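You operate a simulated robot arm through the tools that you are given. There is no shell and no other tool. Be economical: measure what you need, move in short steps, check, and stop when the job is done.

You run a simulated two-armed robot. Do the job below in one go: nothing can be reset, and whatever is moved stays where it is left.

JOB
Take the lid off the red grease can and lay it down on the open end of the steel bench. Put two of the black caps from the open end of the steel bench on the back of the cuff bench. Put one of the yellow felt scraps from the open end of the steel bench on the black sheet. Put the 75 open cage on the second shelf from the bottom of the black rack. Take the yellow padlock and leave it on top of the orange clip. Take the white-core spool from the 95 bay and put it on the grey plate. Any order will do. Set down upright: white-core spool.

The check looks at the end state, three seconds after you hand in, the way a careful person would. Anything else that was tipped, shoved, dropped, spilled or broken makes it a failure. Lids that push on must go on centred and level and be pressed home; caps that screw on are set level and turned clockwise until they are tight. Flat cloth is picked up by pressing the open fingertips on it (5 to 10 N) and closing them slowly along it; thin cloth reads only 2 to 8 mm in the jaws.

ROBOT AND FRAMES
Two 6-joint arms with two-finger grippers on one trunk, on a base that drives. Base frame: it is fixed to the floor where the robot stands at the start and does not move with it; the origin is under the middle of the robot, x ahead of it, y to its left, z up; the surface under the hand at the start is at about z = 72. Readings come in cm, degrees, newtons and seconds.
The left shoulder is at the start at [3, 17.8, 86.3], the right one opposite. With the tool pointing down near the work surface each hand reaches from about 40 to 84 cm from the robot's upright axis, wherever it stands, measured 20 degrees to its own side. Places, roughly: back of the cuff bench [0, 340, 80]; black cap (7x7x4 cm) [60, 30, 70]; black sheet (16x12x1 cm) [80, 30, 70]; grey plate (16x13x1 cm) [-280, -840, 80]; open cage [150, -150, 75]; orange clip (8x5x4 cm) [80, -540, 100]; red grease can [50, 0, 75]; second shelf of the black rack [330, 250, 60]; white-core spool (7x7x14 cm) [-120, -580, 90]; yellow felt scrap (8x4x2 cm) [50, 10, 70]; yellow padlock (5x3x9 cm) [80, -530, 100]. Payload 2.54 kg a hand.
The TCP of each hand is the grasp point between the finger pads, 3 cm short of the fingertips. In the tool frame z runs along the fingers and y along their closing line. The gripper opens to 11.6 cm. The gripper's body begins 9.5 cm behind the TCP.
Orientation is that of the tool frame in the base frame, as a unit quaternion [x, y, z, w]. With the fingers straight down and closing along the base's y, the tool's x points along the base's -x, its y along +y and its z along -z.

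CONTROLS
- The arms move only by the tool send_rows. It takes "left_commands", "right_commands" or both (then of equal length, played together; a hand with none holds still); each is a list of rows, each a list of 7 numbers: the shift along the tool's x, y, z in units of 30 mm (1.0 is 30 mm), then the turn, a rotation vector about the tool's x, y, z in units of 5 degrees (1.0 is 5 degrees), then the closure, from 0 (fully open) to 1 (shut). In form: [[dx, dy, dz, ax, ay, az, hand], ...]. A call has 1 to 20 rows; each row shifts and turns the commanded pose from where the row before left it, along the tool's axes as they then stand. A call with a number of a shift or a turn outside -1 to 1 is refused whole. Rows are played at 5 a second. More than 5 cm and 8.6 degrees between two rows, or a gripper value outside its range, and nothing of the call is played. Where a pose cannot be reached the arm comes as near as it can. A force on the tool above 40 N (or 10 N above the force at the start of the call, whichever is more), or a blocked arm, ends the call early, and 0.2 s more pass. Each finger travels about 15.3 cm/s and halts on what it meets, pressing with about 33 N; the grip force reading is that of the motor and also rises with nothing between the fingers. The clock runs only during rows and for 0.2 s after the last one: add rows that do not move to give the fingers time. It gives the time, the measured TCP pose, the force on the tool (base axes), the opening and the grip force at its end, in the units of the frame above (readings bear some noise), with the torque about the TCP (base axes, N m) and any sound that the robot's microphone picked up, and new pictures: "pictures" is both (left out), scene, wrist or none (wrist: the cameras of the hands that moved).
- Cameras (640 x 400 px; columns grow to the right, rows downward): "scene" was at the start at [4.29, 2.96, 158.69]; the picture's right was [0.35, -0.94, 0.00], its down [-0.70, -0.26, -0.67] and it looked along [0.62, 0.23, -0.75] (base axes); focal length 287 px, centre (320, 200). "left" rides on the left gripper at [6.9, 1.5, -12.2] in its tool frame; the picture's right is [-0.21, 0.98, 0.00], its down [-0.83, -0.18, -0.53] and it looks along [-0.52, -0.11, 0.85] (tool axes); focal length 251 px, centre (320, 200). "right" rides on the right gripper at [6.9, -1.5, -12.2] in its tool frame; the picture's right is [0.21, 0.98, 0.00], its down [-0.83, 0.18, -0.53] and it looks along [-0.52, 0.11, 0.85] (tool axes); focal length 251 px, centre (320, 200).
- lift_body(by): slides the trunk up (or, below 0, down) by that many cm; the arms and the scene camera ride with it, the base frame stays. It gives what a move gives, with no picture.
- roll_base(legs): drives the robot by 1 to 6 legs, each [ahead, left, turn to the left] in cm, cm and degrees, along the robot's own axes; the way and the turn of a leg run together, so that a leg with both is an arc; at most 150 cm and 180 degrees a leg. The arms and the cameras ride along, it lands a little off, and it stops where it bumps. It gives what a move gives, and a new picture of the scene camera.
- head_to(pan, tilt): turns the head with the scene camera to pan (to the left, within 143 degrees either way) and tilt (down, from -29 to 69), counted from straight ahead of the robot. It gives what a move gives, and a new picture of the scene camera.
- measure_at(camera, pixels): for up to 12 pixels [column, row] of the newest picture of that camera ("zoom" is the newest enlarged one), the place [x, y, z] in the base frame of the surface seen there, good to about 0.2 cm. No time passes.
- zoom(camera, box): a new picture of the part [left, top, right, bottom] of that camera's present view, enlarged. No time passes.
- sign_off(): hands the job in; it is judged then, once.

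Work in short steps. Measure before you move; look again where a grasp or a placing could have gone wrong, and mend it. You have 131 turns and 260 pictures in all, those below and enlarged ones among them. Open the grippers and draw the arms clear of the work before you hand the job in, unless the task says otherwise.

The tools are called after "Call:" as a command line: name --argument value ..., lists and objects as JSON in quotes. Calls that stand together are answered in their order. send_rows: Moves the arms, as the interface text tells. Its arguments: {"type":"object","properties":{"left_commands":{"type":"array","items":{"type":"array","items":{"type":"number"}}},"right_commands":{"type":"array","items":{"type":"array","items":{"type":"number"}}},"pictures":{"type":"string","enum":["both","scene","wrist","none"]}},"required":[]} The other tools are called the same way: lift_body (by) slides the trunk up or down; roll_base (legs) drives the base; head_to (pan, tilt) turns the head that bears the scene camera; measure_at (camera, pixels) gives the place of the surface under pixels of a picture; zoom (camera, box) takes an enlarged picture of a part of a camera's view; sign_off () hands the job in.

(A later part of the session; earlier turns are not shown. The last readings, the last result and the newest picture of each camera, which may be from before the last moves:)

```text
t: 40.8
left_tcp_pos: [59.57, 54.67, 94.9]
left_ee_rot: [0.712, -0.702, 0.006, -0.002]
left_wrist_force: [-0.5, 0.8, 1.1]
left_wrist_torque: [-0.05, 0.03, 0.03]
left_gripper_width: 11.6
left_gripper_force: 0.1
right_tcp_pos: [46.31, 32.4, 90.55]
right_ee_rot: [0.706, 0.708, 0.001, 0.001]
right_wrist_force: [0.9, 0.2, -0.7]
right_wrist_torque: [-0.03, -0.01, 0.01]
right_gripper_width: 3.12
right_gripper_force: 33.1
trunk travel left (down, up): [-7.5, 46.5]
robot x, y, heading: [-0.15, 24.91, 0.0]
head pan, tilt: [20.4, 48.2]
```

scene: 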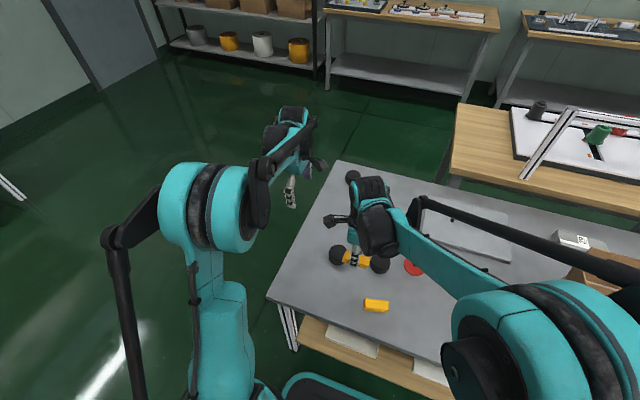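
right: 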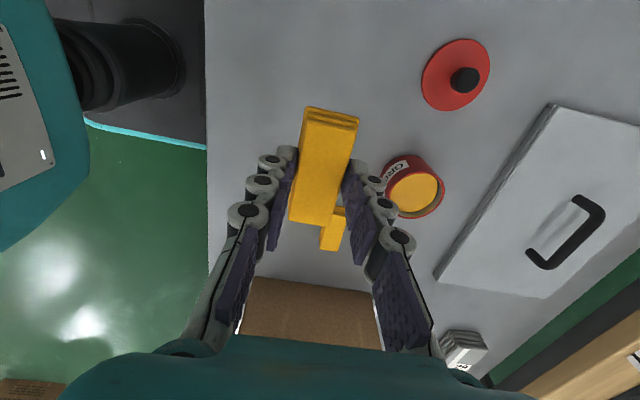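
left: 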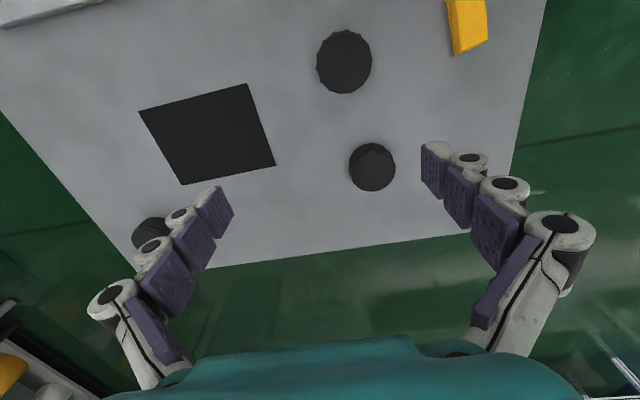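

I move the felt ahead over the sheet (centre about (76.6,31.7)).

Call:
send_rows --right_commands '[[-0.03, 0.97, 0, 0, 0, 0, 1], [-0.03, 0.97, 0, 0, 0, 0, 1], [-0.03, 0.97, 0, 0, 0, 0, 1], [-0.03, 0.97, 0, 0, 0, 0, 1], [-0.03, 0.97, 0, 0, 0, 0, 1], [-0.03, 0.97, 0, 0, 0, 0, 1], [-0.03, 0.97, 0, 0, 0, 0, 1], [-0.03, 0.97, 0, 0, 0, 0, 1], [-0.03, 0.97, 0, 0, 0, 0, 1], [-0.03, 0.97, 0, 0, 0, 0, 1], [0, 0, 0, 0, 0, 0, 1]]' --pictures "wrist"

```text
t: 43.2
left_tcp_pos: [59.48, 54.53, 94.99]
left_ee_rot: [0.712, -0.702, 0.005, -0.003]
left_wrist_force: [-0.4, 0.0, -0.3]
left_wrist_torque: [0.03, -0.02, 0.01]
left_gripper_width: 11.6
left_gripper_force: 0.0
right_tcp_pos: [75.19, 31.69, 90.51]
right_ee_rot: [0.706, 0.708, 0.002, 0.001]
right_wrist_force: [0.3, 0.3, -1.2]
right_wrist_torque: [0.02, -0.02, 0.04]
right_gripper_width: 3.11
right_gripper_force: 32.2
trunk travel left (down, up): [-7.5, 46.5]
robot x, y, heading: [-0.17, 24.85, 0.2]
head pan, tilt: [20.4, 48.2]
```

right: 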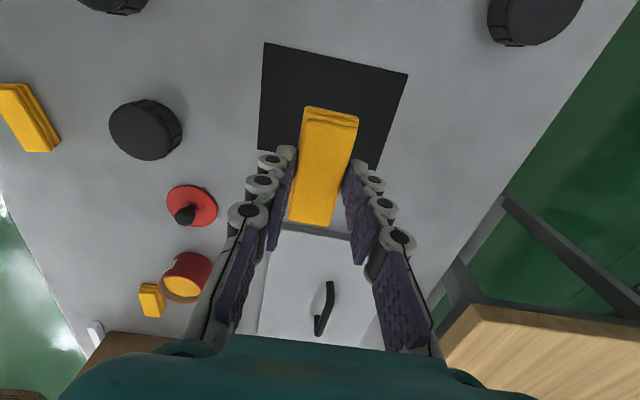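

Check the sheet's corners in this view before lowering.

Call:
measure_at --camera "right" --pixels '[[266, 46], [404, 75], [377, 162], [260, 148], [278, 95]]'

Call:
send_rows --right_commands '[[0, 0.1, 1, 0, 0, 0, 1], [0, 0, 1, 0, 0, 0, 1], [0, 0, 1, 0, 0, 0, 1], [0, 0, 1, 0, 0, 0, 1], [0, 0, 0.6, 0, 0, 0, 1], [0, 0, 0, 0, 0, 0, 1]]' --pictures "wrist"

```text
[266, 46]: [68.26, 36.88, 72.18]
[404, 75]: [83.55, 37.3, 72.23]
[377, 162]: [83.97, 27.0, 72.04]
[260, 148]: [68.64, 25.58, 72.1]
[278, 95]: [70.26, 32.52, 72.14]
```

```text
t: 44.6
left_tcp_pos: [59.42, 54.6, 94.96]
left_ee_rot: [0.712, -0.702, 0.005, -0.003]
left_wrist_force: [-0.4, -0.5, 0.5]
left_wrist_torque: [0.01, 0.01, 0.03]
left_gripper_width: 11.6
left_gripper_force: 0.0
right_tcp_pos: [75.66, 31.52, 76.76]
right_ee_rot: [0.707, 0.707, 0.0, 0.001]
right_wrist_force: [0.0, 0.1, -1.0]
right_wrist_torque: [-0.03, 0.05, 0.05]
right_gripper_width: 3.11
right_gripper_force: 33.6
trunk travel left (down, up): [-7.5, 46.5]
robot x, y, heading: [0.02, 24.76, 0.1]
head pan, tilt: [20.4, 48.2]
```

right: 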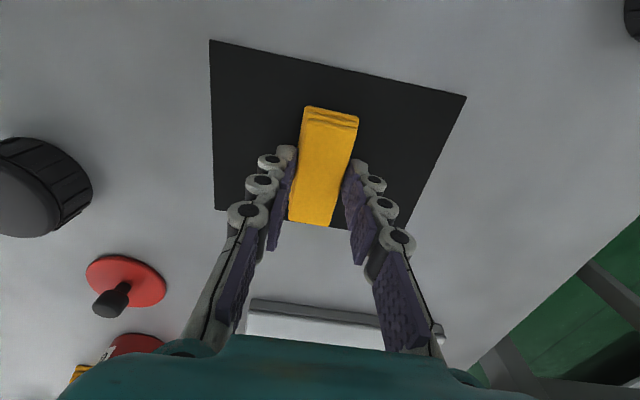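

The felt is over the sheet, ~1 cm up. I lower 1 cm, open and rise.

Call:
send_rows --right_commands '[[0, 0, 0.15, 0, 0, 0, 1], [0, 0, 0.15, 0, 0, 0, 1], [0, 0, 0.05, 0, 0, 0, 1], [0, 0, 0, 0, 0, 0, 0.6], [0, 0, 0, 0, 0, 0, 0.5], [0, 0, -0.3, 0, 0, 0, 0.5], [0, 0, -1, 0, 0, 0, 0.5], [0, 0, -1, 0, 0, 0, 0.2], [0, 0, -1, 0, 0, 0, 0], [0, 0, -0.5, 0, 0, 0, 0]]' --pictures "wrist"

```text
t: 46.8
left_tcp_pos: [59.43, 54.57, 95.11]
left_ee_rot: [0.712, -0.702, 0.006, -0.003]
left_wrist_force: [0.5, 0.5, 0.6]
left_wrist_torque: [0.02, -0.02, -0.02]
left_gripper_width: 11.59
left_gripper_force: 0.0
right_tcp_pos: [75.72, 31.82, 87.11]
right_ee_rot: [0.707, 0.707, 0.001, 0.0]
right_wrist_force: [0.2, -0.3, 0.5]
right_wrist_torque: [0.0, 0.01, -0.03]
right_gripper_width: 11.6
right_gripper_force: 0.1
trunk travel left (down, up): [-7.5, 46.5]
robot x, y, heading: [-0.03, 24.66, 0.1]
head pan, tilt: [20.4, 48.2]
```

right: 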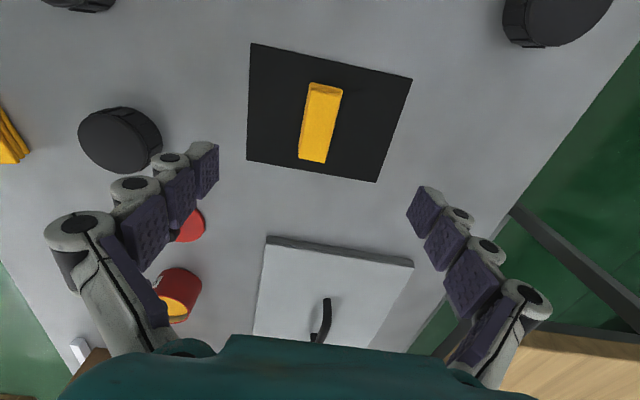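

The felt lies on the sheet. Next the right hand goes over the cap near (53.3,26.2).

Call:
send_rows --right_commands '[[-0.23, -0.93, 0, 0, 0, 0, 0], [-0.23, -0.93, 0, 0, 0, 0, 0], [-0.23, -0.93, 0, 0, 0, 0, 0], [-0.23, -0.93, 0, 0, 0, 0, 0], [-0.23, -0.93, 0, 0, 0, 0, 0], [-0.23, -0.93, 0, 0, 0, 0, 0], [-0.23, -0.93, 0, 0, 0, 0, 0], [-0.23, -0.93, 0, 0, 0, 0, 0], [0, 0, 0, 0, 0, 0, 0]]' --pictures "wrist"

```text
t: 48.8
left_tcp_pos: [59.51, 54.61, 94.84]
left_ee_rot: [0.711, -0.703, 0.005, -0.002]
left_wrist_force: [0.7, 0.6, 0.1]
left_wrist_torque: [0.06, 0.02, -0.03]
left_gripper_width: 11.59
left_gripper_force: 0.2
right_tcp_pos: [53.38, 26.15, 87.22]
right_ee_rot: [0.706, 0.708, 0.0, 0.001]
right_wrist_force: [0.5, -0.5, -0.2]
right_wrist_torque: [0.0, -0.03, 0.0]
right_gripper_width: 11.62
right_gripper_force: 0.0
trunk travel left (down, up): [-7.5, 46.5]
robot x, y, heading: [-0.34, 24.4, -0.0]
head pan, tilt: [20.4, 48.2]
```

right: 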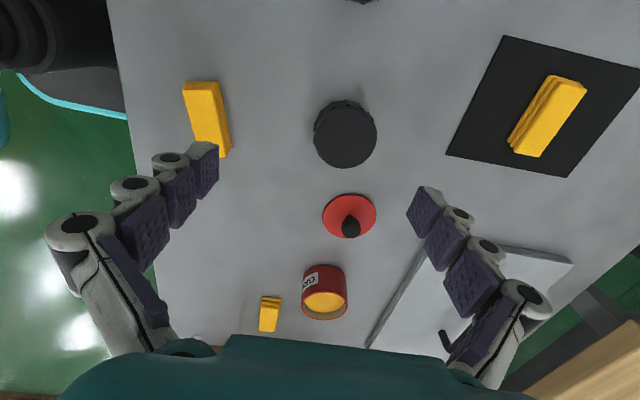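

Call:
measure_at --camera "right" --pixels '[[345, 108], [345, 162], [318, 135], [374, 135], [346, 136]]'

```text
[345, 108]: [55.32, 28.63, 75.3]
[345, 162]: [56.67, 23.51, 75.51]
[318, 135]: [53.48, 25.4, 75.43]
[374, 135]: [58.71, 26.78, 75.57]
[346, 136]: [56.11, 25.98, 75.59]
```

The cap's centre is (56.1,26.1), about 6 cm wide. I shift 2.7 ahead, descend and close.

Call:
send_rows --right_commands '[[0, 0.9, 0, 0, 0, 0, 0], [0, 0, 1, 0, 0, 0, 0.1], [0, 0, 1, 0, 0, 0, 0.1], [0, 0, 1, 0, 0, 0, 0.1], [0, 0, 0.8, 0, 0, 0, 0.1], [0, 0, 0, 0, 0, 0, 0.3], [0, 0, 0, 0, 0, 0, 0.4], [0, 0, 0, 0, 0, 0, 1], [0, 0, 0, 0, 0, 0, 1], [0, 0, 0, 0, 0, 0, 1]]' --pictures "wrist"

```text
t: 51.0
left_tcp_pos: [59.46, 54.64, 94.99]
left_ee_rot: [0.712, -0.702, 0.005, -0.003]
left_wrist_force: [0.2, 0.3, 0.0]
left_wrist_torque: [-0.02, -0.02, 0.0]
left_gripper_width: 11.59
left_gripper_force: 0.1
right_tcp_pos: [56.12, 26.13, 75.69]
right_ee_rot: [0.706, 0.708, 0.0, 0.001]
right_wrist_force: [-1.1, 0.4, -0.4]
right_wrist_torque: [0.0, 0.04, 0.0]
right_gripper_width: 6.02
right_gripper_force: 33.5
trunk travel left (down, up): [-7.5, 46.5]
robot x, y, heading: [-0.34, 24.6, 0.2]
head pan, tilt: [20.4, 48.2]
```

right: 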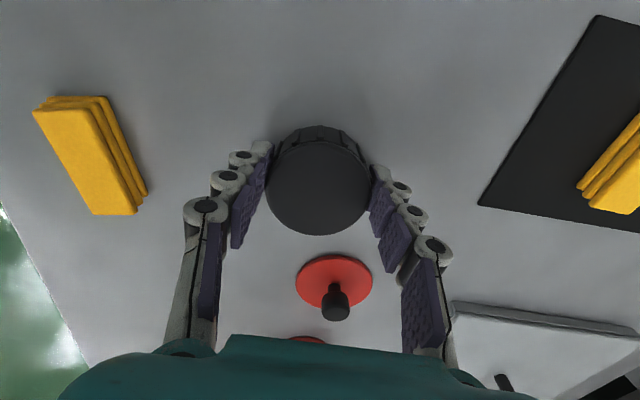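

Gripped (6.02 cm). Right lifts and retreats to the right; then left moves over the other cap.

Call:
send_rows --right_commands '[[0, 0, -1, 0, 0, 0, 1], [0, 0, -1, 0, 0, 0, 1], [0, 0, -1, 0, 0, 0, 1], [0, 0, -1, 0, 0, 0, 1], [-1, 0, -1, 0, 0, 0, 1], [-1, 0, -1, 0, 0, 0, 1], [-1, 0, -0.5, 0, 0, 0, 1], [-1, 0, 0, 0, 0, 0, 1], [-1, 0, 0, 0, 0, 0, 1], [0, 0, 0, 0, 0, 0, 1], [0, 0, 0, 0, 0, 0, 1], [0, 0, 0, 0, 0, 0, 1], [0, 0, 0, 0, 0, 0, 1], [0, 0, 0, 0, 0, 0, 1]]' --left_commands '[[0, 0, 0, 0, 0, 0, 0], [0, 0, 0, 0, 0, 0, 0], [0, 0, 0, 0, 0, 0, 0], [0, 0, 0, 0, 0, 0, 0], [0, 0, 0, 0, 0, 0, 0], [0, 0, 0, 0, 0, 0, 0], [0, 0, 0, 0, 0, 0, 0], [0.83, 0.28, 0.4, 0, 0, 0, 0], [0.83, 0.28, 0.4, 0, 0, 0, 0], [0.83, 0.28, 0.4, 0, 0, 0, 0], [0.83, 0.28, 0.4, 0, 0, 0, 0], [0.83, 0.28, 0.4, 0, 0, 0, 0], [0.83, 0.28, 0.4, 0, 0, 0, 0], [0, 0, 0, 0, 0, 0, 0]]' --pictures "wrist"

```text
t: 54.0
left_tcp_pos: [54.65, 39.44, 87.72]
left_ee_rot: [0.712, -0.702, 0.005, -0.002]
left_wrist_force: [-0.2, 0.2, -0.5]
left_wrist_torque: [0.0, -0.01, 0.0]
left_gripper_width: 11.6
left_gripper_force: 0.2
right_tcp_pos: [55.83, 11.09, 95.42]
right_ee_rot: [0.706, 0.708, 0.001, 0.001]
right_wrist_force: [-0.7, 1.3, 0.2]
right_wrist_torque: [0.0, 0.01, -0.02]
right_gripper_width: 6.01
right_gripper_force: 32.9
trunk travel left (down, up): [-7.5, 46.5]
robot x, y, heading: [0.02, 24.48, -0.0]
head pan, tilt: [20.4, 48.2]
```

right: 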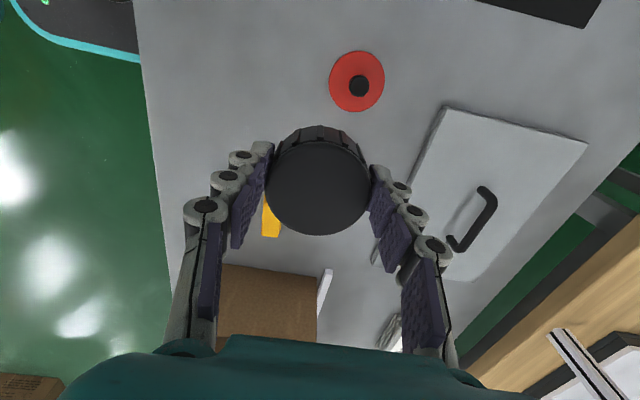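
left: 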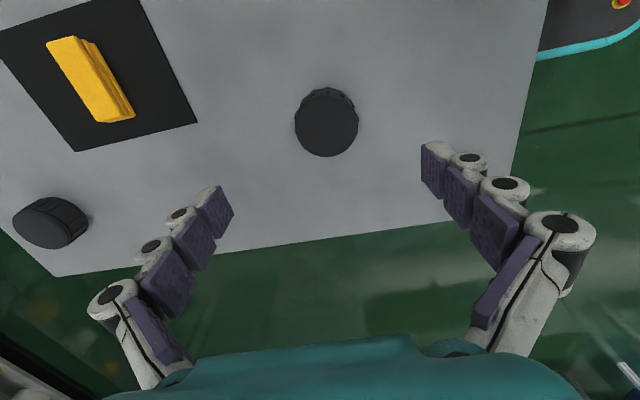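

Call:
measure_at --camera "left" --pixels '[[327, 97], [327, 153], [299, 125], [355, 125]]'

```text
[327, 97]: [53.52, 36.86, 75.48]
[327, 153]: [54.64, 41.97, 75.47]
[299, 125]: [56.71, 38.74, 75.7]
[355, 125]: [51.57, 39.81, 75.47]
```

Cap centre (54.1,39.4). Left shifts 0.5, descends, closes and lifts.

Call:
send_rows --left_commands '[[0, 0.18, 0, 0, 0, 0, 0], [0, 0, 1, 0, 0, 0, 0.1], [0, 0, 1, 0, 0, 0, 0.1], [0, 0, 1, 0, 0, 0, 0.1], [0, 0, 0.98, 0, 0, 0, 0.1], [0, 0, 0, 0, 0, 0, 0.3], [0, 0, 0, 0, 0, 0, 0.4], [0, 0, 0, 0, 0, 0, 1], [0, 0, 0, 0, 0, 0, 1], [0, 0, 0, 0, 0, 0, 1], [0, 0, -0.7, 0, 0, 0, 1], [0, 0, -1, 0, 0, 0, 1], [0, 0, -1, 0, 0, 0, 1], [0, 0, -1, 0, 0, 0, 1], [0, 0, -1, 0, 0, 0, 1], [0, 0, -1, 0, 0, 0, 1], [0, 0, 0, 0, 0, 0, 1]]' --pictures "wrist"

Call:
head_to --pan 80 --tilt 20

```text
t: 57.6
left_tcp_pos: [53.91, 39.45, 92.99]
left_ee_rot: [0.712, -0.702, 0.005, -0.003]
left_wrist_force: [0.5, 0.4, -0.8]
left_wrist_torque: [0.02, 0.03, 0.02]
left_gripper_width: 5.95
left_gripper_force: 33.1
right_tcp_pos: [55.9, 11.06, 95.29]
right_ee_rot: [0.706, 0.708, 0.0, 0.001]
right_wrist_force: [0.0, 0.1, -0.4]
right_wrist_torque: [-0.01, 0.02, -0.01]
right_gripper_width: 6.04
right_gripper_force: 33.2
trunk travel left (down, up): [-7.5, 46.5]
robot x, y, heading: [-0.27, 24.74, 0.1]
head pan, tilt: [20.4, 48.2]
```

left: 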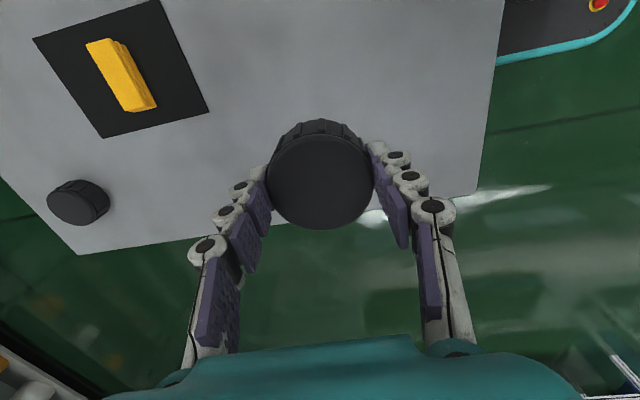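

```text
t: 58.9
left_tcp_pos: [53.97, 39.45, 92.99]
left_ee_rot: [0.712, -0.702, 0.005, -0.003]
left_wrist_force: [-0.1, 0.2, -0.5]
left_wrist_torque: [0.01, 0.0, 0.01]
left_gripper_width: 6.01
left_gripper_force: 33.5
right_tcp_pos: [55.97, 11.04, 95.19]
right_ee_rot: [0.706, 0.708, 0.0, 0.001]
right_wrist_force: [-0.6, 0.2, -0.2]
right_wrist_torque: [0.03, 0.0, 0.0]
right_gripper_width: 6.05
right_gripper_force: 33.5
trunk travel left (down, up): [-7.5, 46.5]
robot x, y, heading: [-0.13, 24.81, 0.3]
head pan, tilt: [80.0, 20.0]
```

scene: 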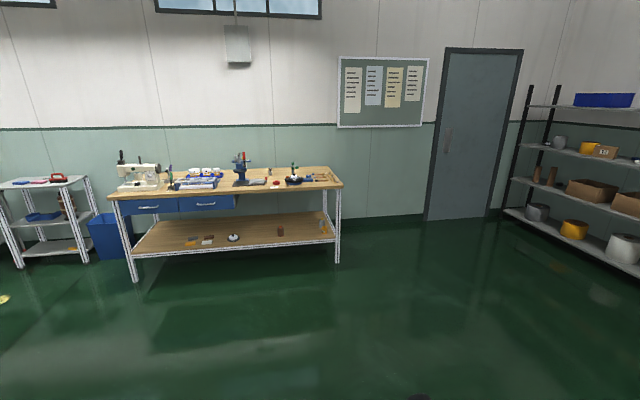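

Both caps held. The cuff bench is ahead at (230,180), the black rack at right (575,180). I measure key spots and zoom on the bench.

Call:
measure_at --camera "scene" --pixels '[[112, 196], [340, 183], [328, 168], [215, 180], [270, 180], [295, 171], [180, 178], [530, 205], [580, 235], [140, 262], [335, 255]]'

Call:
zoom --camera "scene" --box '[100, 130, 350, 280]'

Call:
zoom --camera "scene" --box '[490, 80, 640, 270]'

```text
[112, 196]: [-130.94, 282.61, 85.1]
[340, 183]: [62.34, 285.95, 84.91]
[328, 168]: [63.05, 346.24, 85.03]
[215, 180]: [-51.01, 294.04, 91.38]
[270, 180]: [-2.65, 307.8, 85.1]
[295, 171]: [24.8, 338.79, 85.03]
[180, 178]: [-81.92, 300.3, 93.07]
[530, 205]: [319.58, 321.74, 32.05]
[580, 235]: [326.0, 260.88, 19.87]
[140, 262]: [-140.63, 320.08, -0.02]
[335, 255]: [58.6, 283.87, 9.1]
```

```text
2.56 times, centred on (225, 205) of scene
```

zoom: 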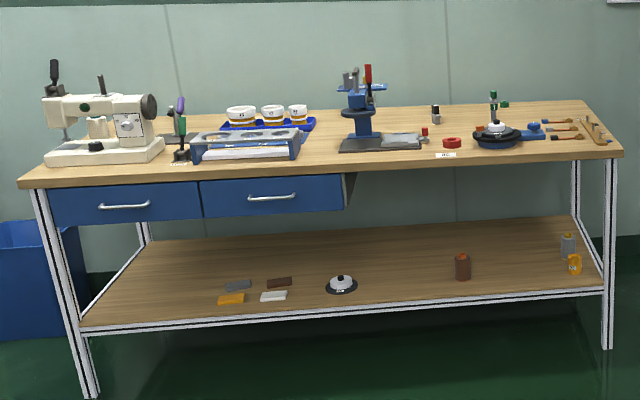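

```text
2.11 times, centred on (565, 175) of scene
```

zoom: 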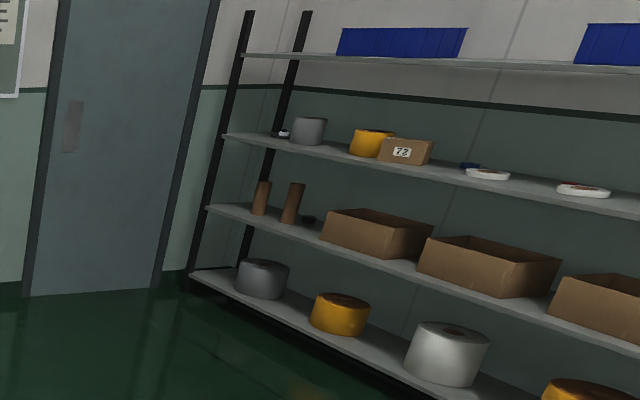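

The cuff bench top is z=85, spanning x -131..63, y 283..347. I raise the trunk 13 cm, back off, turn left and drive to about 58 cm short of its front edge.

Call:
lift_body --by 13

Call:
roll_base --legs '[[-20, 0, 0], [0, 0, 90], [100, -16, 0], [98, -16, 0]]'

Call:
head_to --pan 0 --tilt 35

```text
t: 60.5
left_tcp_pos: [53.89, 39.43, 105.85]
left_ee_rot: [0.712, -0.702, 0.005, -0.003]
left_wrist_force: [-0.5, -0.6, 0.1]
left_wrist_torque: [0.01, 0.02, 0.0]
left_gripper_width: 5.96
left_gripper_force: 33.0
right_tcp_pos: [55.94, 10.94, 108.39]
right_ee_rot: [0.707, 0.708, 0.001, 0.001]
right_wrist_force: [0.0, -0.6, -0.7]
right_wrist_torque: [0.01, -0.01, -0.01]
right_gripper_width: 6.02
right_gripper_force: 33.2
trunk travel left (down, up): [-20.5, 33.5]
robot x, y, heading: [-0.1, 24.3, 0.2]
head pan, tilt: [80.0, 20.0]
```

```text
t: 75.5
left_tcp_pos: [-3.09, 276.36, 105.92]
left_ee_rot: [1.0, 0.005, 0.002, -0.006]
left_wrist_force: [-0.5, 0.0, -0.2]
left_wrist_torque: [-0.03, -0.01, -0.01]
left_gripper_width: 5.94
left_gripper_force: 33.0
right_tcp_pos: [25.36, 278.3, 108.37]
right_ee_rot: [0.001, 1.0, 0.0, 0.0]
right_wrist_force: [-1.2, 0.7, -0.5]
right_wrist_torque: [-0.01, 0.0, -0.01]
right_gripper_width: 6.02
right_gripper_force: 33.2
trunk travel left (down, up): [-20.5, 33.5]
robot x, y, heading: [11.16, 222.29, 89.9]
head pan, tilt: [80.0, 20.0]
```

scene: 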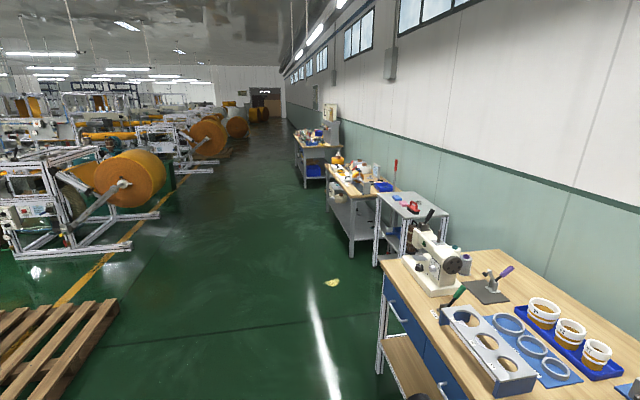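

```text
t: 77.0
left_tcp_pos: [-3.11, 276.41, 105.96]
left_ee_rot: [1.0, 0.006, 0.002, -0.005]
left_wrist_force: [-0.4, -0.9, 0.4]
left_wrist_torque: [0.0, 0.01, 0.02]
left_gripper_width: 5.95
left_gripper_force: 32.9
right_tcp_pos: [25.35, 278.28, 108.37]
right_ee_rot: [0.002, 1.0, 0.001, 0.0]
right_wrist_force: [-0.5, -0.7, -0.3]
right_wrist_torque: [0.01, 0.02, 0.05]
right_gripper_width: 6.02
right_gripper_force: 33.3
trunk travel left (down, up): [-20.5, 33.5]
robot x, y, heading: [11.38, 222.32, 89.8]
head pan, tilt: [0.0, 35.0]
```

scene: 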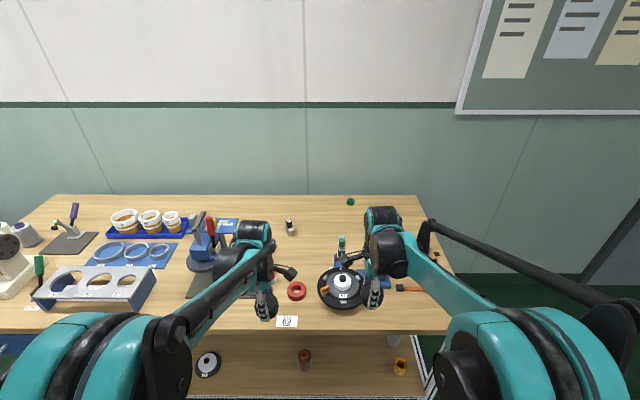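

The back strip right of the bottle (290,227) is free, e.g. (318,212) and (385,208). I measure it and zoom.

Call:
measure_at --camera "scene" --pixels '[[290, 232], [318, 215], [350, 203], [318, 198], [265, 205], [265, 215], [230, 222], [395, 205], [340, 240], [195, 215], [209, 225], [210, 250]]'

Call:
zoom --camera "scene" --box '[170, 180, 450, 340]'

```text
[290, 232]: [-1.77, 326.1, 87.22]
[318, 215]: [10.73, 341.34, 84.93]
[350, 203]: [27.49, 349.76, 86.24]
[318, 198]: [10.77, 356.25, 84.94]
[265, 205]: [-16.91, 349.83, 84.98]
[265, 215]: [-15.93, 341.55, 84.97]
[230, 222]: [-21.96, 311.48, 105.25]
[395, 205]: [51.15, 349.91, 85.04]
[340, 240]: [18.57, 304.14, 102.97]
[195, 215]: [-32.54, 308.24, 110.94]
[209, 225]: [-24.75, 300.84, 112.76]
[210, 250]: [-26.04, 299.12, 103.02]
```

```text
2.29 times, centred on (310, 260) of scene
```

zoom: 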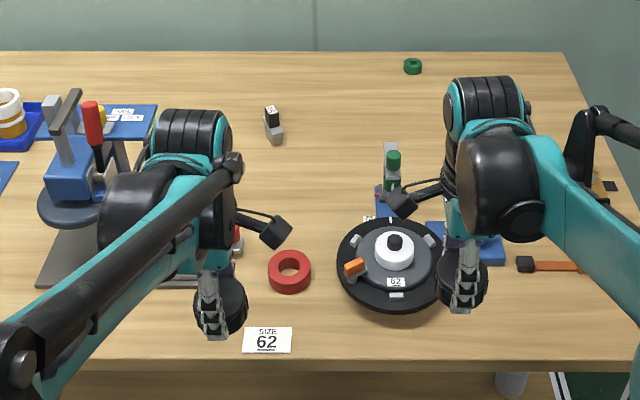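

The back strip is y≈330–355. I shift 8 cm right and 24 ahead with a little more height, then look down to gauge the base's clearance.

Call:
lift_body --by 3

Call:
roll_base --legs '[[0, -8, 0], [22, 0, 0]]'

Call:
head_to --pan 0 --tilt 69

```text
t: 77.8
left_tcp_pos: [-3.2, 276.39, 108.86]
left_ee_rot: [1.0, 0.006, 0.002, -0.005]
left_wrist_force: [0.1, 0.7, -0.5]
left_wrist_torque: [0.02, 0.01, -0.01]
left_gripper_width: 5.94
left_gripper_force: 33.2
right_tcp_pos: [25.33, 278.39, 111.27]
right_ee_rot: [0.001, 1.0, 0.0, 0.001]
right_wrist_force: [0.2, 0.8, 0.0]
right_wrist_torque: [-0.02, 0.0, 0.0]
right_gripper_width: 6.03
right_gripper_force: 32.8
trunk travel left (down, up): [-23.5, 30.5]
robot x, y, heading: [11.15, 222.38, 89.7]
head pan, tilt: [0.0, 35.0]
```

```text
t: 80.1
left_tcp_pos: [4.88, 298.58, 108.83]
left_ee_rot: [1.0, 0.006, 0.002, -0.006]
left_wrist_force: [0.4, -0.1, -1.0]
left_wrist_torque: [-0.02, -0.02, 0.01]
left_gripper_width: 5.96
left_gripper_force: 32.6
right_tcp_pos: [33.44, 300.43, 111.23]
right_ee_rot: [0.001, 1.0, 0.001, 0.0]
right_wrist_force: [0.5, -0.8, -0.4]
right_wrist_torque: [-0.03, -0.04, -0.02]
right_gripper_width: 6.03
right_gripper_force: 33.6
trunk travel left (down, up): [-23.5, 30.5]
robot x, y, heading: [19.56, 244.56, 89.8]
head pan, tilt: [0.0, 35.0]
```

scene: 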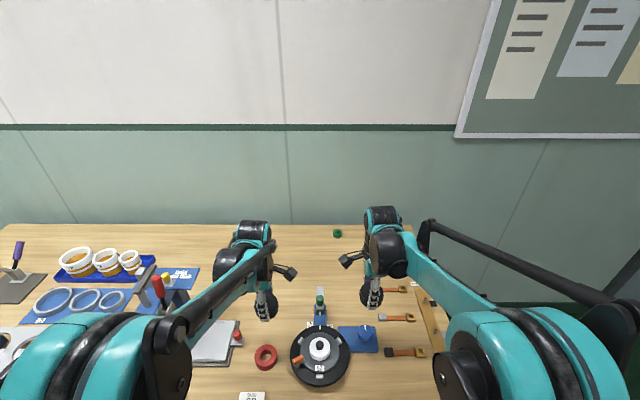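

```text
t: 81.1
left_tcp_pos: [4.92, 298.48, 108.89]
left_ee_rot: [1.0, 0.006, 0.002, -0.005]
left_wrist_force: [1.1, -0.2, 0.4]
left_wrist_torque: [-0.02, -0.04, 0.0]
left_gripper_width: 5.95
left_gripper_force: 32.6
right_tcp_pos: [33.35, 300.37, 111.24]
right_ee_rot: [0.001, 1.0, 0.001, 0.0]
right_wrist_force: [0.0, 0.4, -0.2]
right_wrist_torque: [-0.01, 0.0, 0.01]
right_gripper_width: 6.03
right_gripper_force: 32.8
trunk travel left (down, up): [-23.5, 30.5]
robot x, y, heading: [19.37, 244.28, 90.3]
head pan, tilt: [0.0, 68.8]
```

scene: 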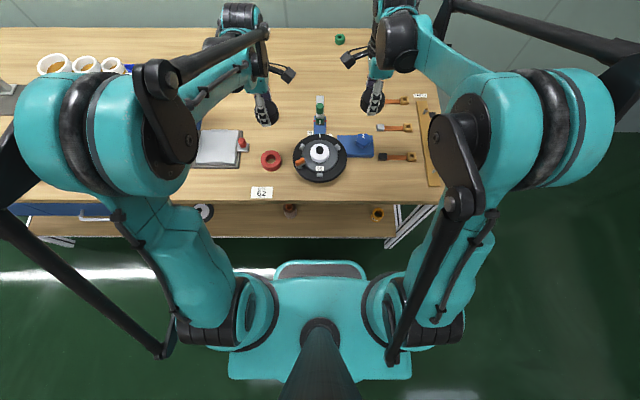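

Measure the base's front rim (320,264), the rail (310,237), and bench front edge.

Call:
measure_at --camera "scene" --pixels '[[320, 264], [320, 270], [310, 236], [310, 201], [340, 40], [320, 118], [265, 30], [365, 20], [300, 30], [330, 250]]'

```text
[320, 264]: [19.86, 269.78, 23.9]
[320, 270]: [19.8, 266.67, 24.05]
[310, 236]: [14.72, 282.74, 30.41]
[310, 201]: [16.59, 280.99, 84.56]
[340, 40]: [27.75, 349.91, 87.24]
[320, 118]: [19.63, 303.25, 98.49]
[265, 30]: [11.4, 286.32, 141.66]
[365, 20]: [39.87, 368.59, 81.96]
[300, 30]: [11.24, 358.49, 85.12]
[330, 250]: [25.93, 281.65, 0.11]
```

There is ~12 cm of clearance. I drive 9 cm ahead, then extend both hands 30 cm toward the back at height.

Call:
roll_base --legs '[[9, 0, 0]]'

Call:
send_rows --left_commands '[[0.07, -1, 0, 0, 0, 0, 1], [0.07, -1, 0, 0, 0, 0, 1], [0.07, -1, 0, 0, 0, 0, 1], [0.07, -1, 0, 0, 0, 0, 1], [0.07, -1, 0, 0, 0, 0, 1], [0.07, -1, 0, 0, 0, 0, 1], [0.07, -1, 0, 0, 0, 0, 1], [0.07, -1, 0, 0, 0, 0, 1], [0.07, -1, 0, 0, 0, 0, 1], [0.07, -1, 0, 0, 0, 0, 1], [0, 0, 0, 0, 0, 0, 1]]' --right_commands '[[0, 1, 0, 0, 0, 0, 1], [0, 1, 0, 0, 0, 0, 1], [0, 1, 0, 0, 0, 0, 1], [0, 1, 0, 0, 0, 0, 1], [0, 1, 0, 0, 0, 0, 1], [0, 1, 0, 0, 0, 0, 1], [0, 1, 0, 0, 0, 0, 1], [0, 1, 0, 0, 0, 0, 1], [0, 1, 0, 0, 0, 0, 1], [0, 1, 0, 0, 0, 0, 1], [0, 0, 0, 0, 0, 0, 1]]' --pictures "both"

```text
t: 82.2
left_tcp_pos: [5.06, 307.55, 108.93]
left_ee_rot: [1.0, 0.003, 0.002, -0.004]
left_wrist_force: [0.0, 0.8, -1.2]
left_wrist_torque: [-0.02, 0.06, -0.04]
left_gripper_width: 5.96
left_gripper_force: 33.3
right_tcp_pos: [33.48, 309.35, 111.29]
right_ee_rot: [0.002, 1.0, 0.001, 0.0]
right_wrist_force: [-0.9, 0.0, 0.5]
right_wrist_torque: [-0.05, -0.03, -0.04]
right_gripper_width: 6.03
right_gripper_force: 33.3
trunk travel left (down, up): [-23.5, 30.5]
robot x, y, heading: [19.77, 253.33, 90.1]
head pan, tilt: [0.0, 68.8]
```

scene: 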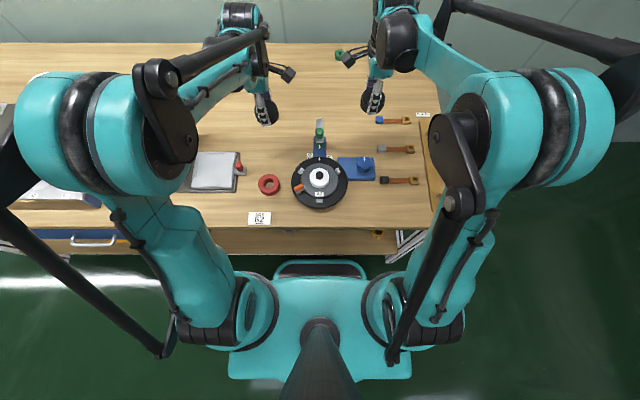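

```text
t: 84.6
left_tcp_pos: [6.63, 332.95, 109.0]
left_ee_rot: [1.0, 0.005, 0.002, -0.005]
left_wrist_force: [0.6, -0.8, -0.2]
left_wrist_torque: [-0.02, 0.01, -0.02]
left_gripper_width: 5.94
left_gripper_force: 33.1
left hand out of reach, approached as far as the arm can: row 9, 10
right_tcp_pos: [33.64, 332.29, 110.51]
right_ee_rot: [0.001, 1.0, 0.001, -0.001]
right_wrist_force: [0.1, 0.1, -0.2]
right_wrist_torque: [0.02, -0.01, -0.01]
right_gripper_width: 6.05
right_gripper_force: 33.0
right hand out of reach, approached as far as the arm can: row 8, 9, 10
trunk travel left (down, up): [-23.5, 30.5]
robot x, y, heading: [19.45, 253.31, 89.8]
head pan, tilt: [0.0, 68.8]
```

scene: 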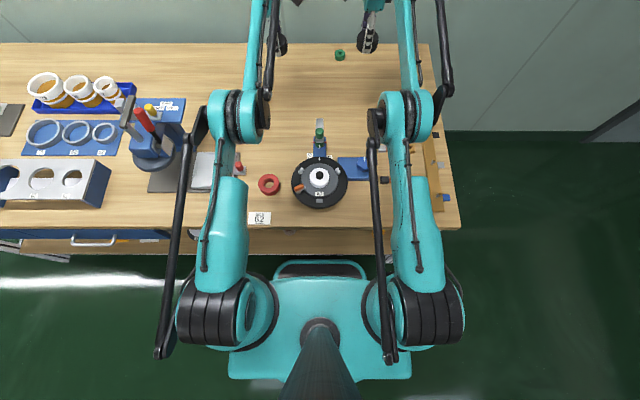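
right: 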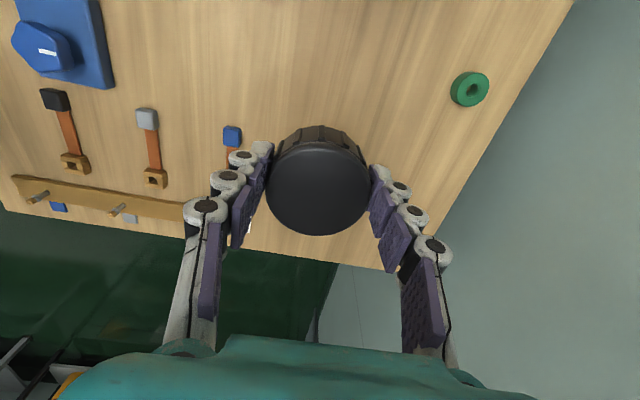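
left: 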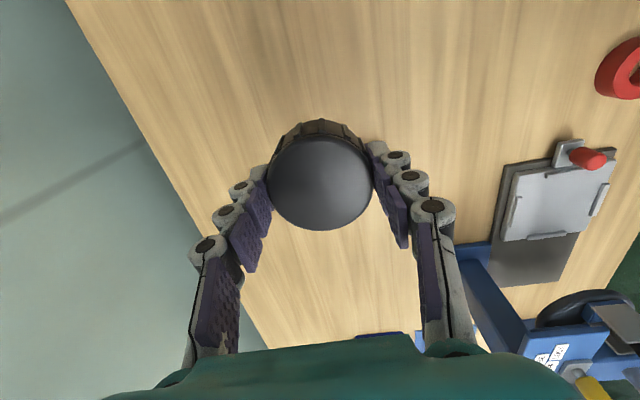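

Both hands are at y≈333. I lower 10 cm while pushing a bit further back, and look.

Call:
send_rows --left_commands '[[0, -0.2, 0.8, 0, 0, 0, 1], [0, -0.2, 0.8, 0, 0, 0, 1], [0, -0.3, 0.8, 0, 0, 0, 1], [0, -0.3, 0.8, 0, 0, 0, 1], [0, -0.3, 0.8, 0, 0, 0, 1], [0, 0, 0, 0, 0, 0, 1]]' --right_commands '[[0, 0.2, 0.9, 0, 0, 0, 1], [0, 0.2, 0.9, 0, 0, 0, 1], [0, 0.3, 0.9, 0, 0, 0, 1], [0, 0.3, 0.9, 0, 0, 0, 1], [0, 0.3, 0.9, 0, 0, 0, 1], [0, 0, 0, 0, 0, 0, 1]]' --pictures "both"

```text
t: 86.0
left_tcp_pos: [6.47, 334.44, 96.8]
left_ee_rot: [1.0, 0.005, 0.002, -0.007]
left_wrist_force: [0.3, -0.4, 0.0]
left_wrist_torque: [0.02, 0.0, 0.0]
left_gripper_width: 5.95
left_gripper_force: 33.1
left hand out of reach, approached as far as the arm can: row 2, 3, 4, 5
right_tcp_pos: [33.71, 334.07, 97.87]
right_ee_rot: [0.002, 1.0, 0.003, 0.0]
right_wrist_force: [0.1, 1.0, -0.4]
right_wrist_torque: [0.02, -0.02, 0.0]
right_gripper_width: 6.04
right_gripper_force: 33.1
right hand out of reach, approached as far as the arm can: row 3, 4, 5
trunk travel left (down, up): [-23.5, 30.5]
robot x, y, heading: [19.57, 253.06, 89.7]
head pan, tilt: [0.0, 68.8]
```

scene: 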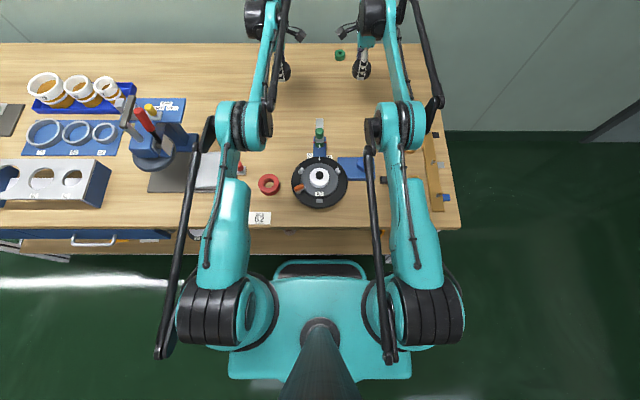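
right: 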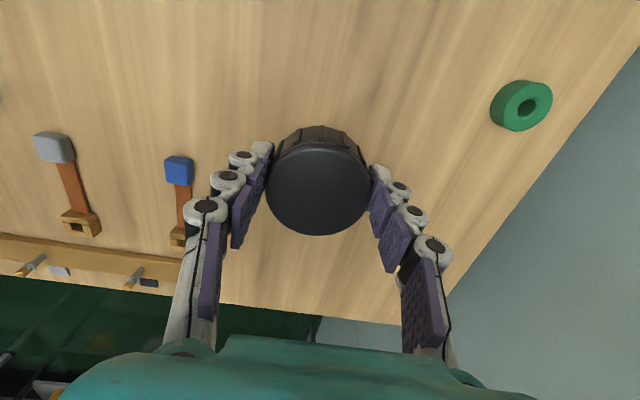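
left: 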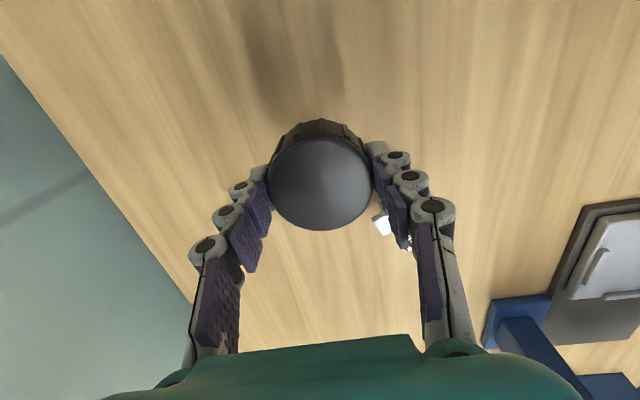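

Reach improves as the hand lowers. Left continues down to just above the bench, pressing further back; the right hand waits.

Call:
send_rows --left_commands '[[0, -0.3, 0.6, 0, 0, 0, 1], [0, -0.3, 0.6, 0, 0, 0, 1], [0, -0.3, 0.6, 0, 0, 0, 1], [0, -0.3, 0.5, 0, 0, 0, 1], [0, 0, 0, 0, 0, 0, 1]]' --pictures "wrist"

```text
t: 87.2
left_tcp_pos: [6.2, 333.62, 90.68]
left_ee_rot: [1.0, 0.004, 0.002, -0.007]
left_wrist_force: [0.6, 0.4, -1.0]
left_wrist_torque: [0.01, 0.02, 0.01]
left_gripper_width: 5.93
left_gripper_force: 32.9
left hand out of reach, approached as far as the arm can: row 1, 2, 3, 4
right_tcp_pos: [33.71, 334.21, 97.93]
right_ee_rot: [0.002, 1.0, 0.002, 0.002]
right_wrist_force: [0.1, -1.1, 0.8]
right_wrist_torque: [-0.05, -0.01, -0.02]
right_gripper_width: 6.01
right_gripper_force: 32.9
trunk travel left (down, up): [-23.5, 30.5]
robot x, y, heading: [19.4, 253.78, 89.6]
head pan, tilt: [0.0, 68.8]
```

left: 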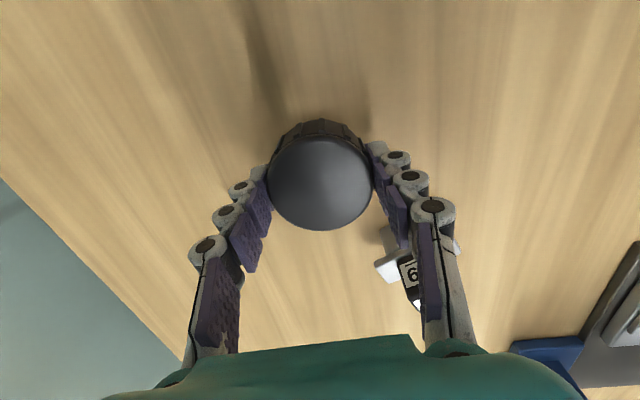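

Left at (6.2,333.6,90.7), the bottle is clear behind (400,275). I lower the last 2 cm, creeping.

Call:
send_rows --left_commands '[[0, 0, 0.3, 0, 0, 0, 1], [0, 0, 0.2, 0, 0, 0, 1], [0, 0, 0.06, 0, 0, 0, 1], [0, 0, 0.06, 0, 0, 0, 1], [0, 0, 0.0, 0, 0, 0, 1]]' --pictures "none"

```text
t: 88.4
left_tcp_pos: [6.12, 333.17, 88.94]
left_ee_rot: [1.0, 0.004, 0.001, -0.007]
left_wrist_force: [-0.5, -0.8, -0.1]
left_wrist_torque: [-0.04, 0.01, 0.02]
left_gripper_width: 5.94
left_gripper_force: 33.3
left hand out of reach, approached as far as the arm can: row 2
right_tcp_pos: [33.71, 334.2, 97.79]
right_ee_rot: [0.001, 1.0, 0.003, 0.0]
right_wrist_force: [-0.4, -0.2, -0.3]
right_wrist_torque: [0.03, 0.0, -0.01]
right_gripper_width: 5.99
right_gripper_force: 33.4
trunk travel left (down, up): [-23.5, 30.5]
robot x, y, heading: [19.6, 253.33, 89.9]
head pan, tilt: [0.0, 68.8]
```

Call:
send_rows --left_commands '[[0, 0, 0.05, 0, 0, 0, 1], [0, 0, 0.05, 0, 0, 0, 1], [0, 0, 0, 0, 0, 0, 1]]' --pictures "wrist"

```text
t: 89.2
left_tcp_pos: [6.37, 333.03, 88.83]
left_ee_rot: [1.0, 0.005, 0.002, -0.006]
left_wrist_force: [1.0, 2.3, 7.7]
left_wrist_torque: [-0.15, -0.04, 0.01]
left_gripper_width: 5.96
left_gripper_force: 33.3
right_tcp_pos: [33.68, 334.16, 97.87]
right_ee_rot: [0.001, 1.0, 0.003, 0.0]
right_wrist_force: [0.6, -1.5, -0.5]
right_wrist_torque: [-0.02, 0.04, -0.02]
right_gripper_width: 6.02
right_gripper_force: 33.2
trunk travel left (down, up): [-23.5, 30.5]
robot x, y, heading: [19.57, 253.35, 89.5]
head pan, tilt: [0.0, 68.8]
```

left: 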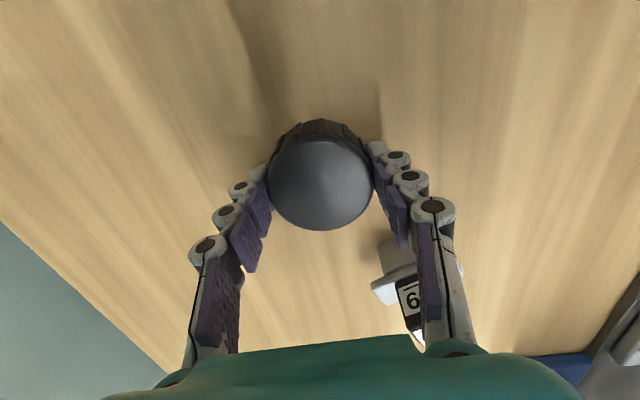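

Contact (7.7 N). Check the bottle's position relative to the finger before opening.

Call:
measure_at --camera "left" --pixels '[[385, 255], [390, 285], [405, 290], [412, 300]]'

Call:
send_rows --left_commands '[[0, 0, 0, 0, 0, 0, 0.42], [0, 0, 0, 0, 0, 0, 0.38], [0, 0, 0, 0, 0, 0, 0.38], [0, 0, -0.5, 0, 0, 0, 0.38], [0, 0, -0.8, 0, 0, 0, 0.38], [0, 0.1, -1, 0, 0, 0, 0.38], [0, 0.3, -1, 0, 0, 0, 0.38], [0, 0.8, -1, 0, 0, 0, 0.38], [0, 0.8, -1, 0, 0, 0, 0.38], [0, 0.9, -1, 0, 0, 0, 0.38], [0, 0.9, -1, 0, 0, 0, 0.38], [0, 1, 0, 0, 0, 0, 0.38], [0, 1, 0, 0, 0, 0, 0.38], [0, 1, 0, 0, 0, 0, 0.38], [0, 1, 0, 0, 0, 0, 0.38]]' --pictures "both"

```text
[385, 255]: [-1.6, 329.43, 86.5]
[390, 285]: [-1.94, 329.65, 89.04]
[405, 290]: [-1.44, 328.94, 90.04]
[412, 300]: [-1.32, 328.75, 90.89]
```

```text
t: 92.4
left_tcp_pos: [6.17, 309.74, 110.27]
left_ee_rot: [1.0, 0.005, 0.001, -0.007]
left_wrist_force: [-0.1, -0.5, 0.2]
left_wrist_torque: [0.06, 0.0, -0.01]
left_gripper_width: 7.17
left_gripper_force: 0.1
right_tcp_pos: [33.62, 334.08, 97.98]
right_ee_rot: [0.002, 1.0, 0.002, 0.0]
right_wrist_force: [0.8, -0.2, 0.2]
right_wrist_torque: [0.06, -0.01, -0.02]
right_gripper_width: 6.0
right_gripper_force: 33.0
trunk travel left (down, up): [-23.5, 30.5]
robot x, y, heading: [19.76, 253.21, 89.7]
head pan, tilt: [0.0, 68.8]
```

scene: 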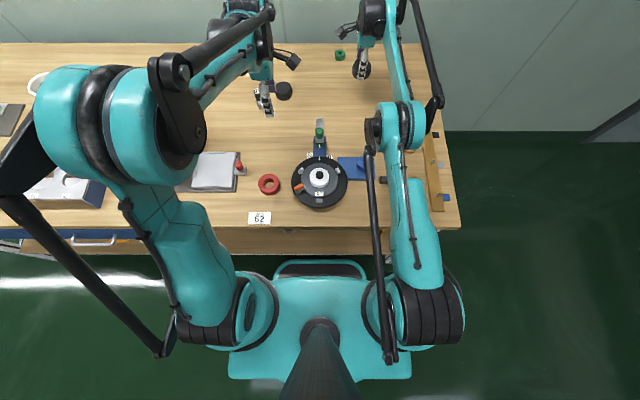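
left: 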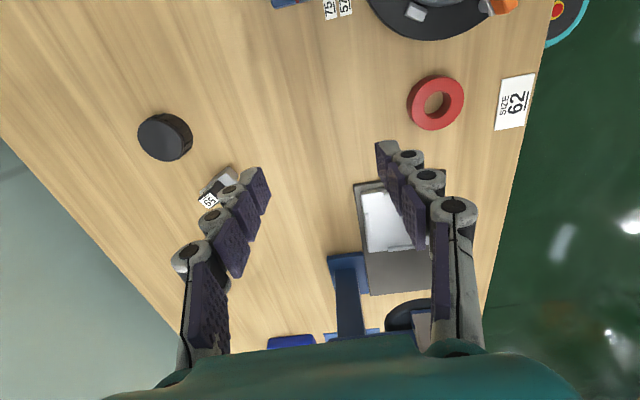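

The left cap stands upright at the back. Now the right hand moves to x≈24 and lowers.

Call:
send_rows --right_commands '[[0.8, 0, 0.2, 0, 0, 0, 1], [0.8, 0, 0.3, 0, 0, 0, 1], [0.8, 0, 0.3, 0, 0, 0, 1], [0.8, 0, 0.3, 0, 0, 0, 1], [0, 0, 0.6, 0, 0, 0, 1], [0, 0.3, 0.6, 0, 0, 0, 1], [0, 0.3, 0.4, 0, 0, 0, 1], [0, 0, 0, 0, 0, 0, 1]]' --pictures "wrist"

```text
t: 94.2
left_tcp_pos: [6.18, 309.94, 110.37]
left_ee_rot: [1.0, 0.005, 0.002, -0.005]
left_wrist_force: [-0.9, -0.5, 0.0]
left_wrist_torque: [0.01, 0.0, 0.02]
left_gripper_width: 7.21
left_gripper_force: 0.0
right_tcp_pos: [24.91, 332.33, 90.18]
right_ee_rot: [0.001, 1.0, 0.003, 0.0]
right_wrist_force: [0.7, -0.1, 0.0]
right_wrist_torque: [0.05, -0.03, 0.0]
right_gripper_width: 6.02
right_gripper_force: 32.9
right hand out of reach, approached as far as the arm can: row 2, 3, 4, 6, 7
trunk travel left (down, up): [-23.5, 30.5]
robot x, y, heading: [19.83, 253.36, 89.7]
head pan, tilt: [0.0, 68.8]
```

right: 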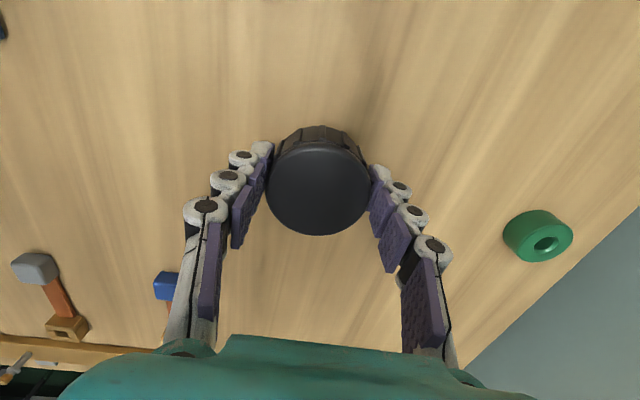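

Call:
send_rows --right_commands '[[0, 0, 0.25, 0, 0, 0, 1], [0, 0, 0.1, 0, 0, 0, 1], [0, 0, 0.06, 0, 0, 0, 1], [0, 0, 0.06, 0, 0, 0, 1], [0, 0, 0, 0, 0, 0, 1]]' --pictures "none"

```text
t: 95.4
left_tcp_pos: [6.23, 309.81, 110.3]
left_ee_rot: [1.0, 0.004, 0.001, -0.005]
left_wrist_force: [-0.1, 0.0, -0.4]
left_wrist_torque: [0.0, 0.03, -0.03]
left_gripper_width: 7.17
left_gripper_force: 0.1
right_tcp_pos: [25.02, 332.12, 89.0]
right_ee_rot: [0.001, 1.0, 0.002, 0.0]
right_wrist_force: [0.9, 0.7, -0.3]
right_wrist_torque: [0.03, -0.05, 0.02]
right_gripper_width: 6.01
right_gripper_force: 32.9
right hand out of reach, approached as far as the arm can: row 2
trunk travel left (down, up): [-23.5, 30.5]
robot x, y, heading: [19.25, 253.19, 89.7]
head pan, tilt: [0.0, 68.8]
```

Call:
send_rows --right_commands '[[0, 0, 0.05, 0, 0, 0, 1], [0, 0, 0.05, 0, 0, 0, 1], [0, 0, 0.03, 0, 0, 0, 1], [0, 0, 0, 0, 0, 0, 1]]' --pictures "none"

```text
t: 96.4
left_tcp_pos: [6.27, 309.7, 110.3]
left_ee_rot: [1.0, 0.005, 0.001, -0.006]
left_wrist_force: [-1.1, -0.2, 0.5]
left_wrist_torque: [-0.01, 0.0, 0.01]
left_gripper_width: 7.2
left_gripper_force: 0.1
right_tcp_pos: [25.03, 331.89, 88.72]
right_ee_rot: [0.002, 1.0, 0.004, 0.0]
right_wrist_force: [1.1, 3.8, 11.7]
right_wrist_torque: [-0.16, -0.12, 0.05]
right_gripper_width: 6.01
right_gripper_force: 32.5
trunk travel left (down, up): [-23.5, 30.5]
robot x, y, heading: [19.76, 253.5, 89.9]
head pan, tilt: [0.0, 68.8]
```

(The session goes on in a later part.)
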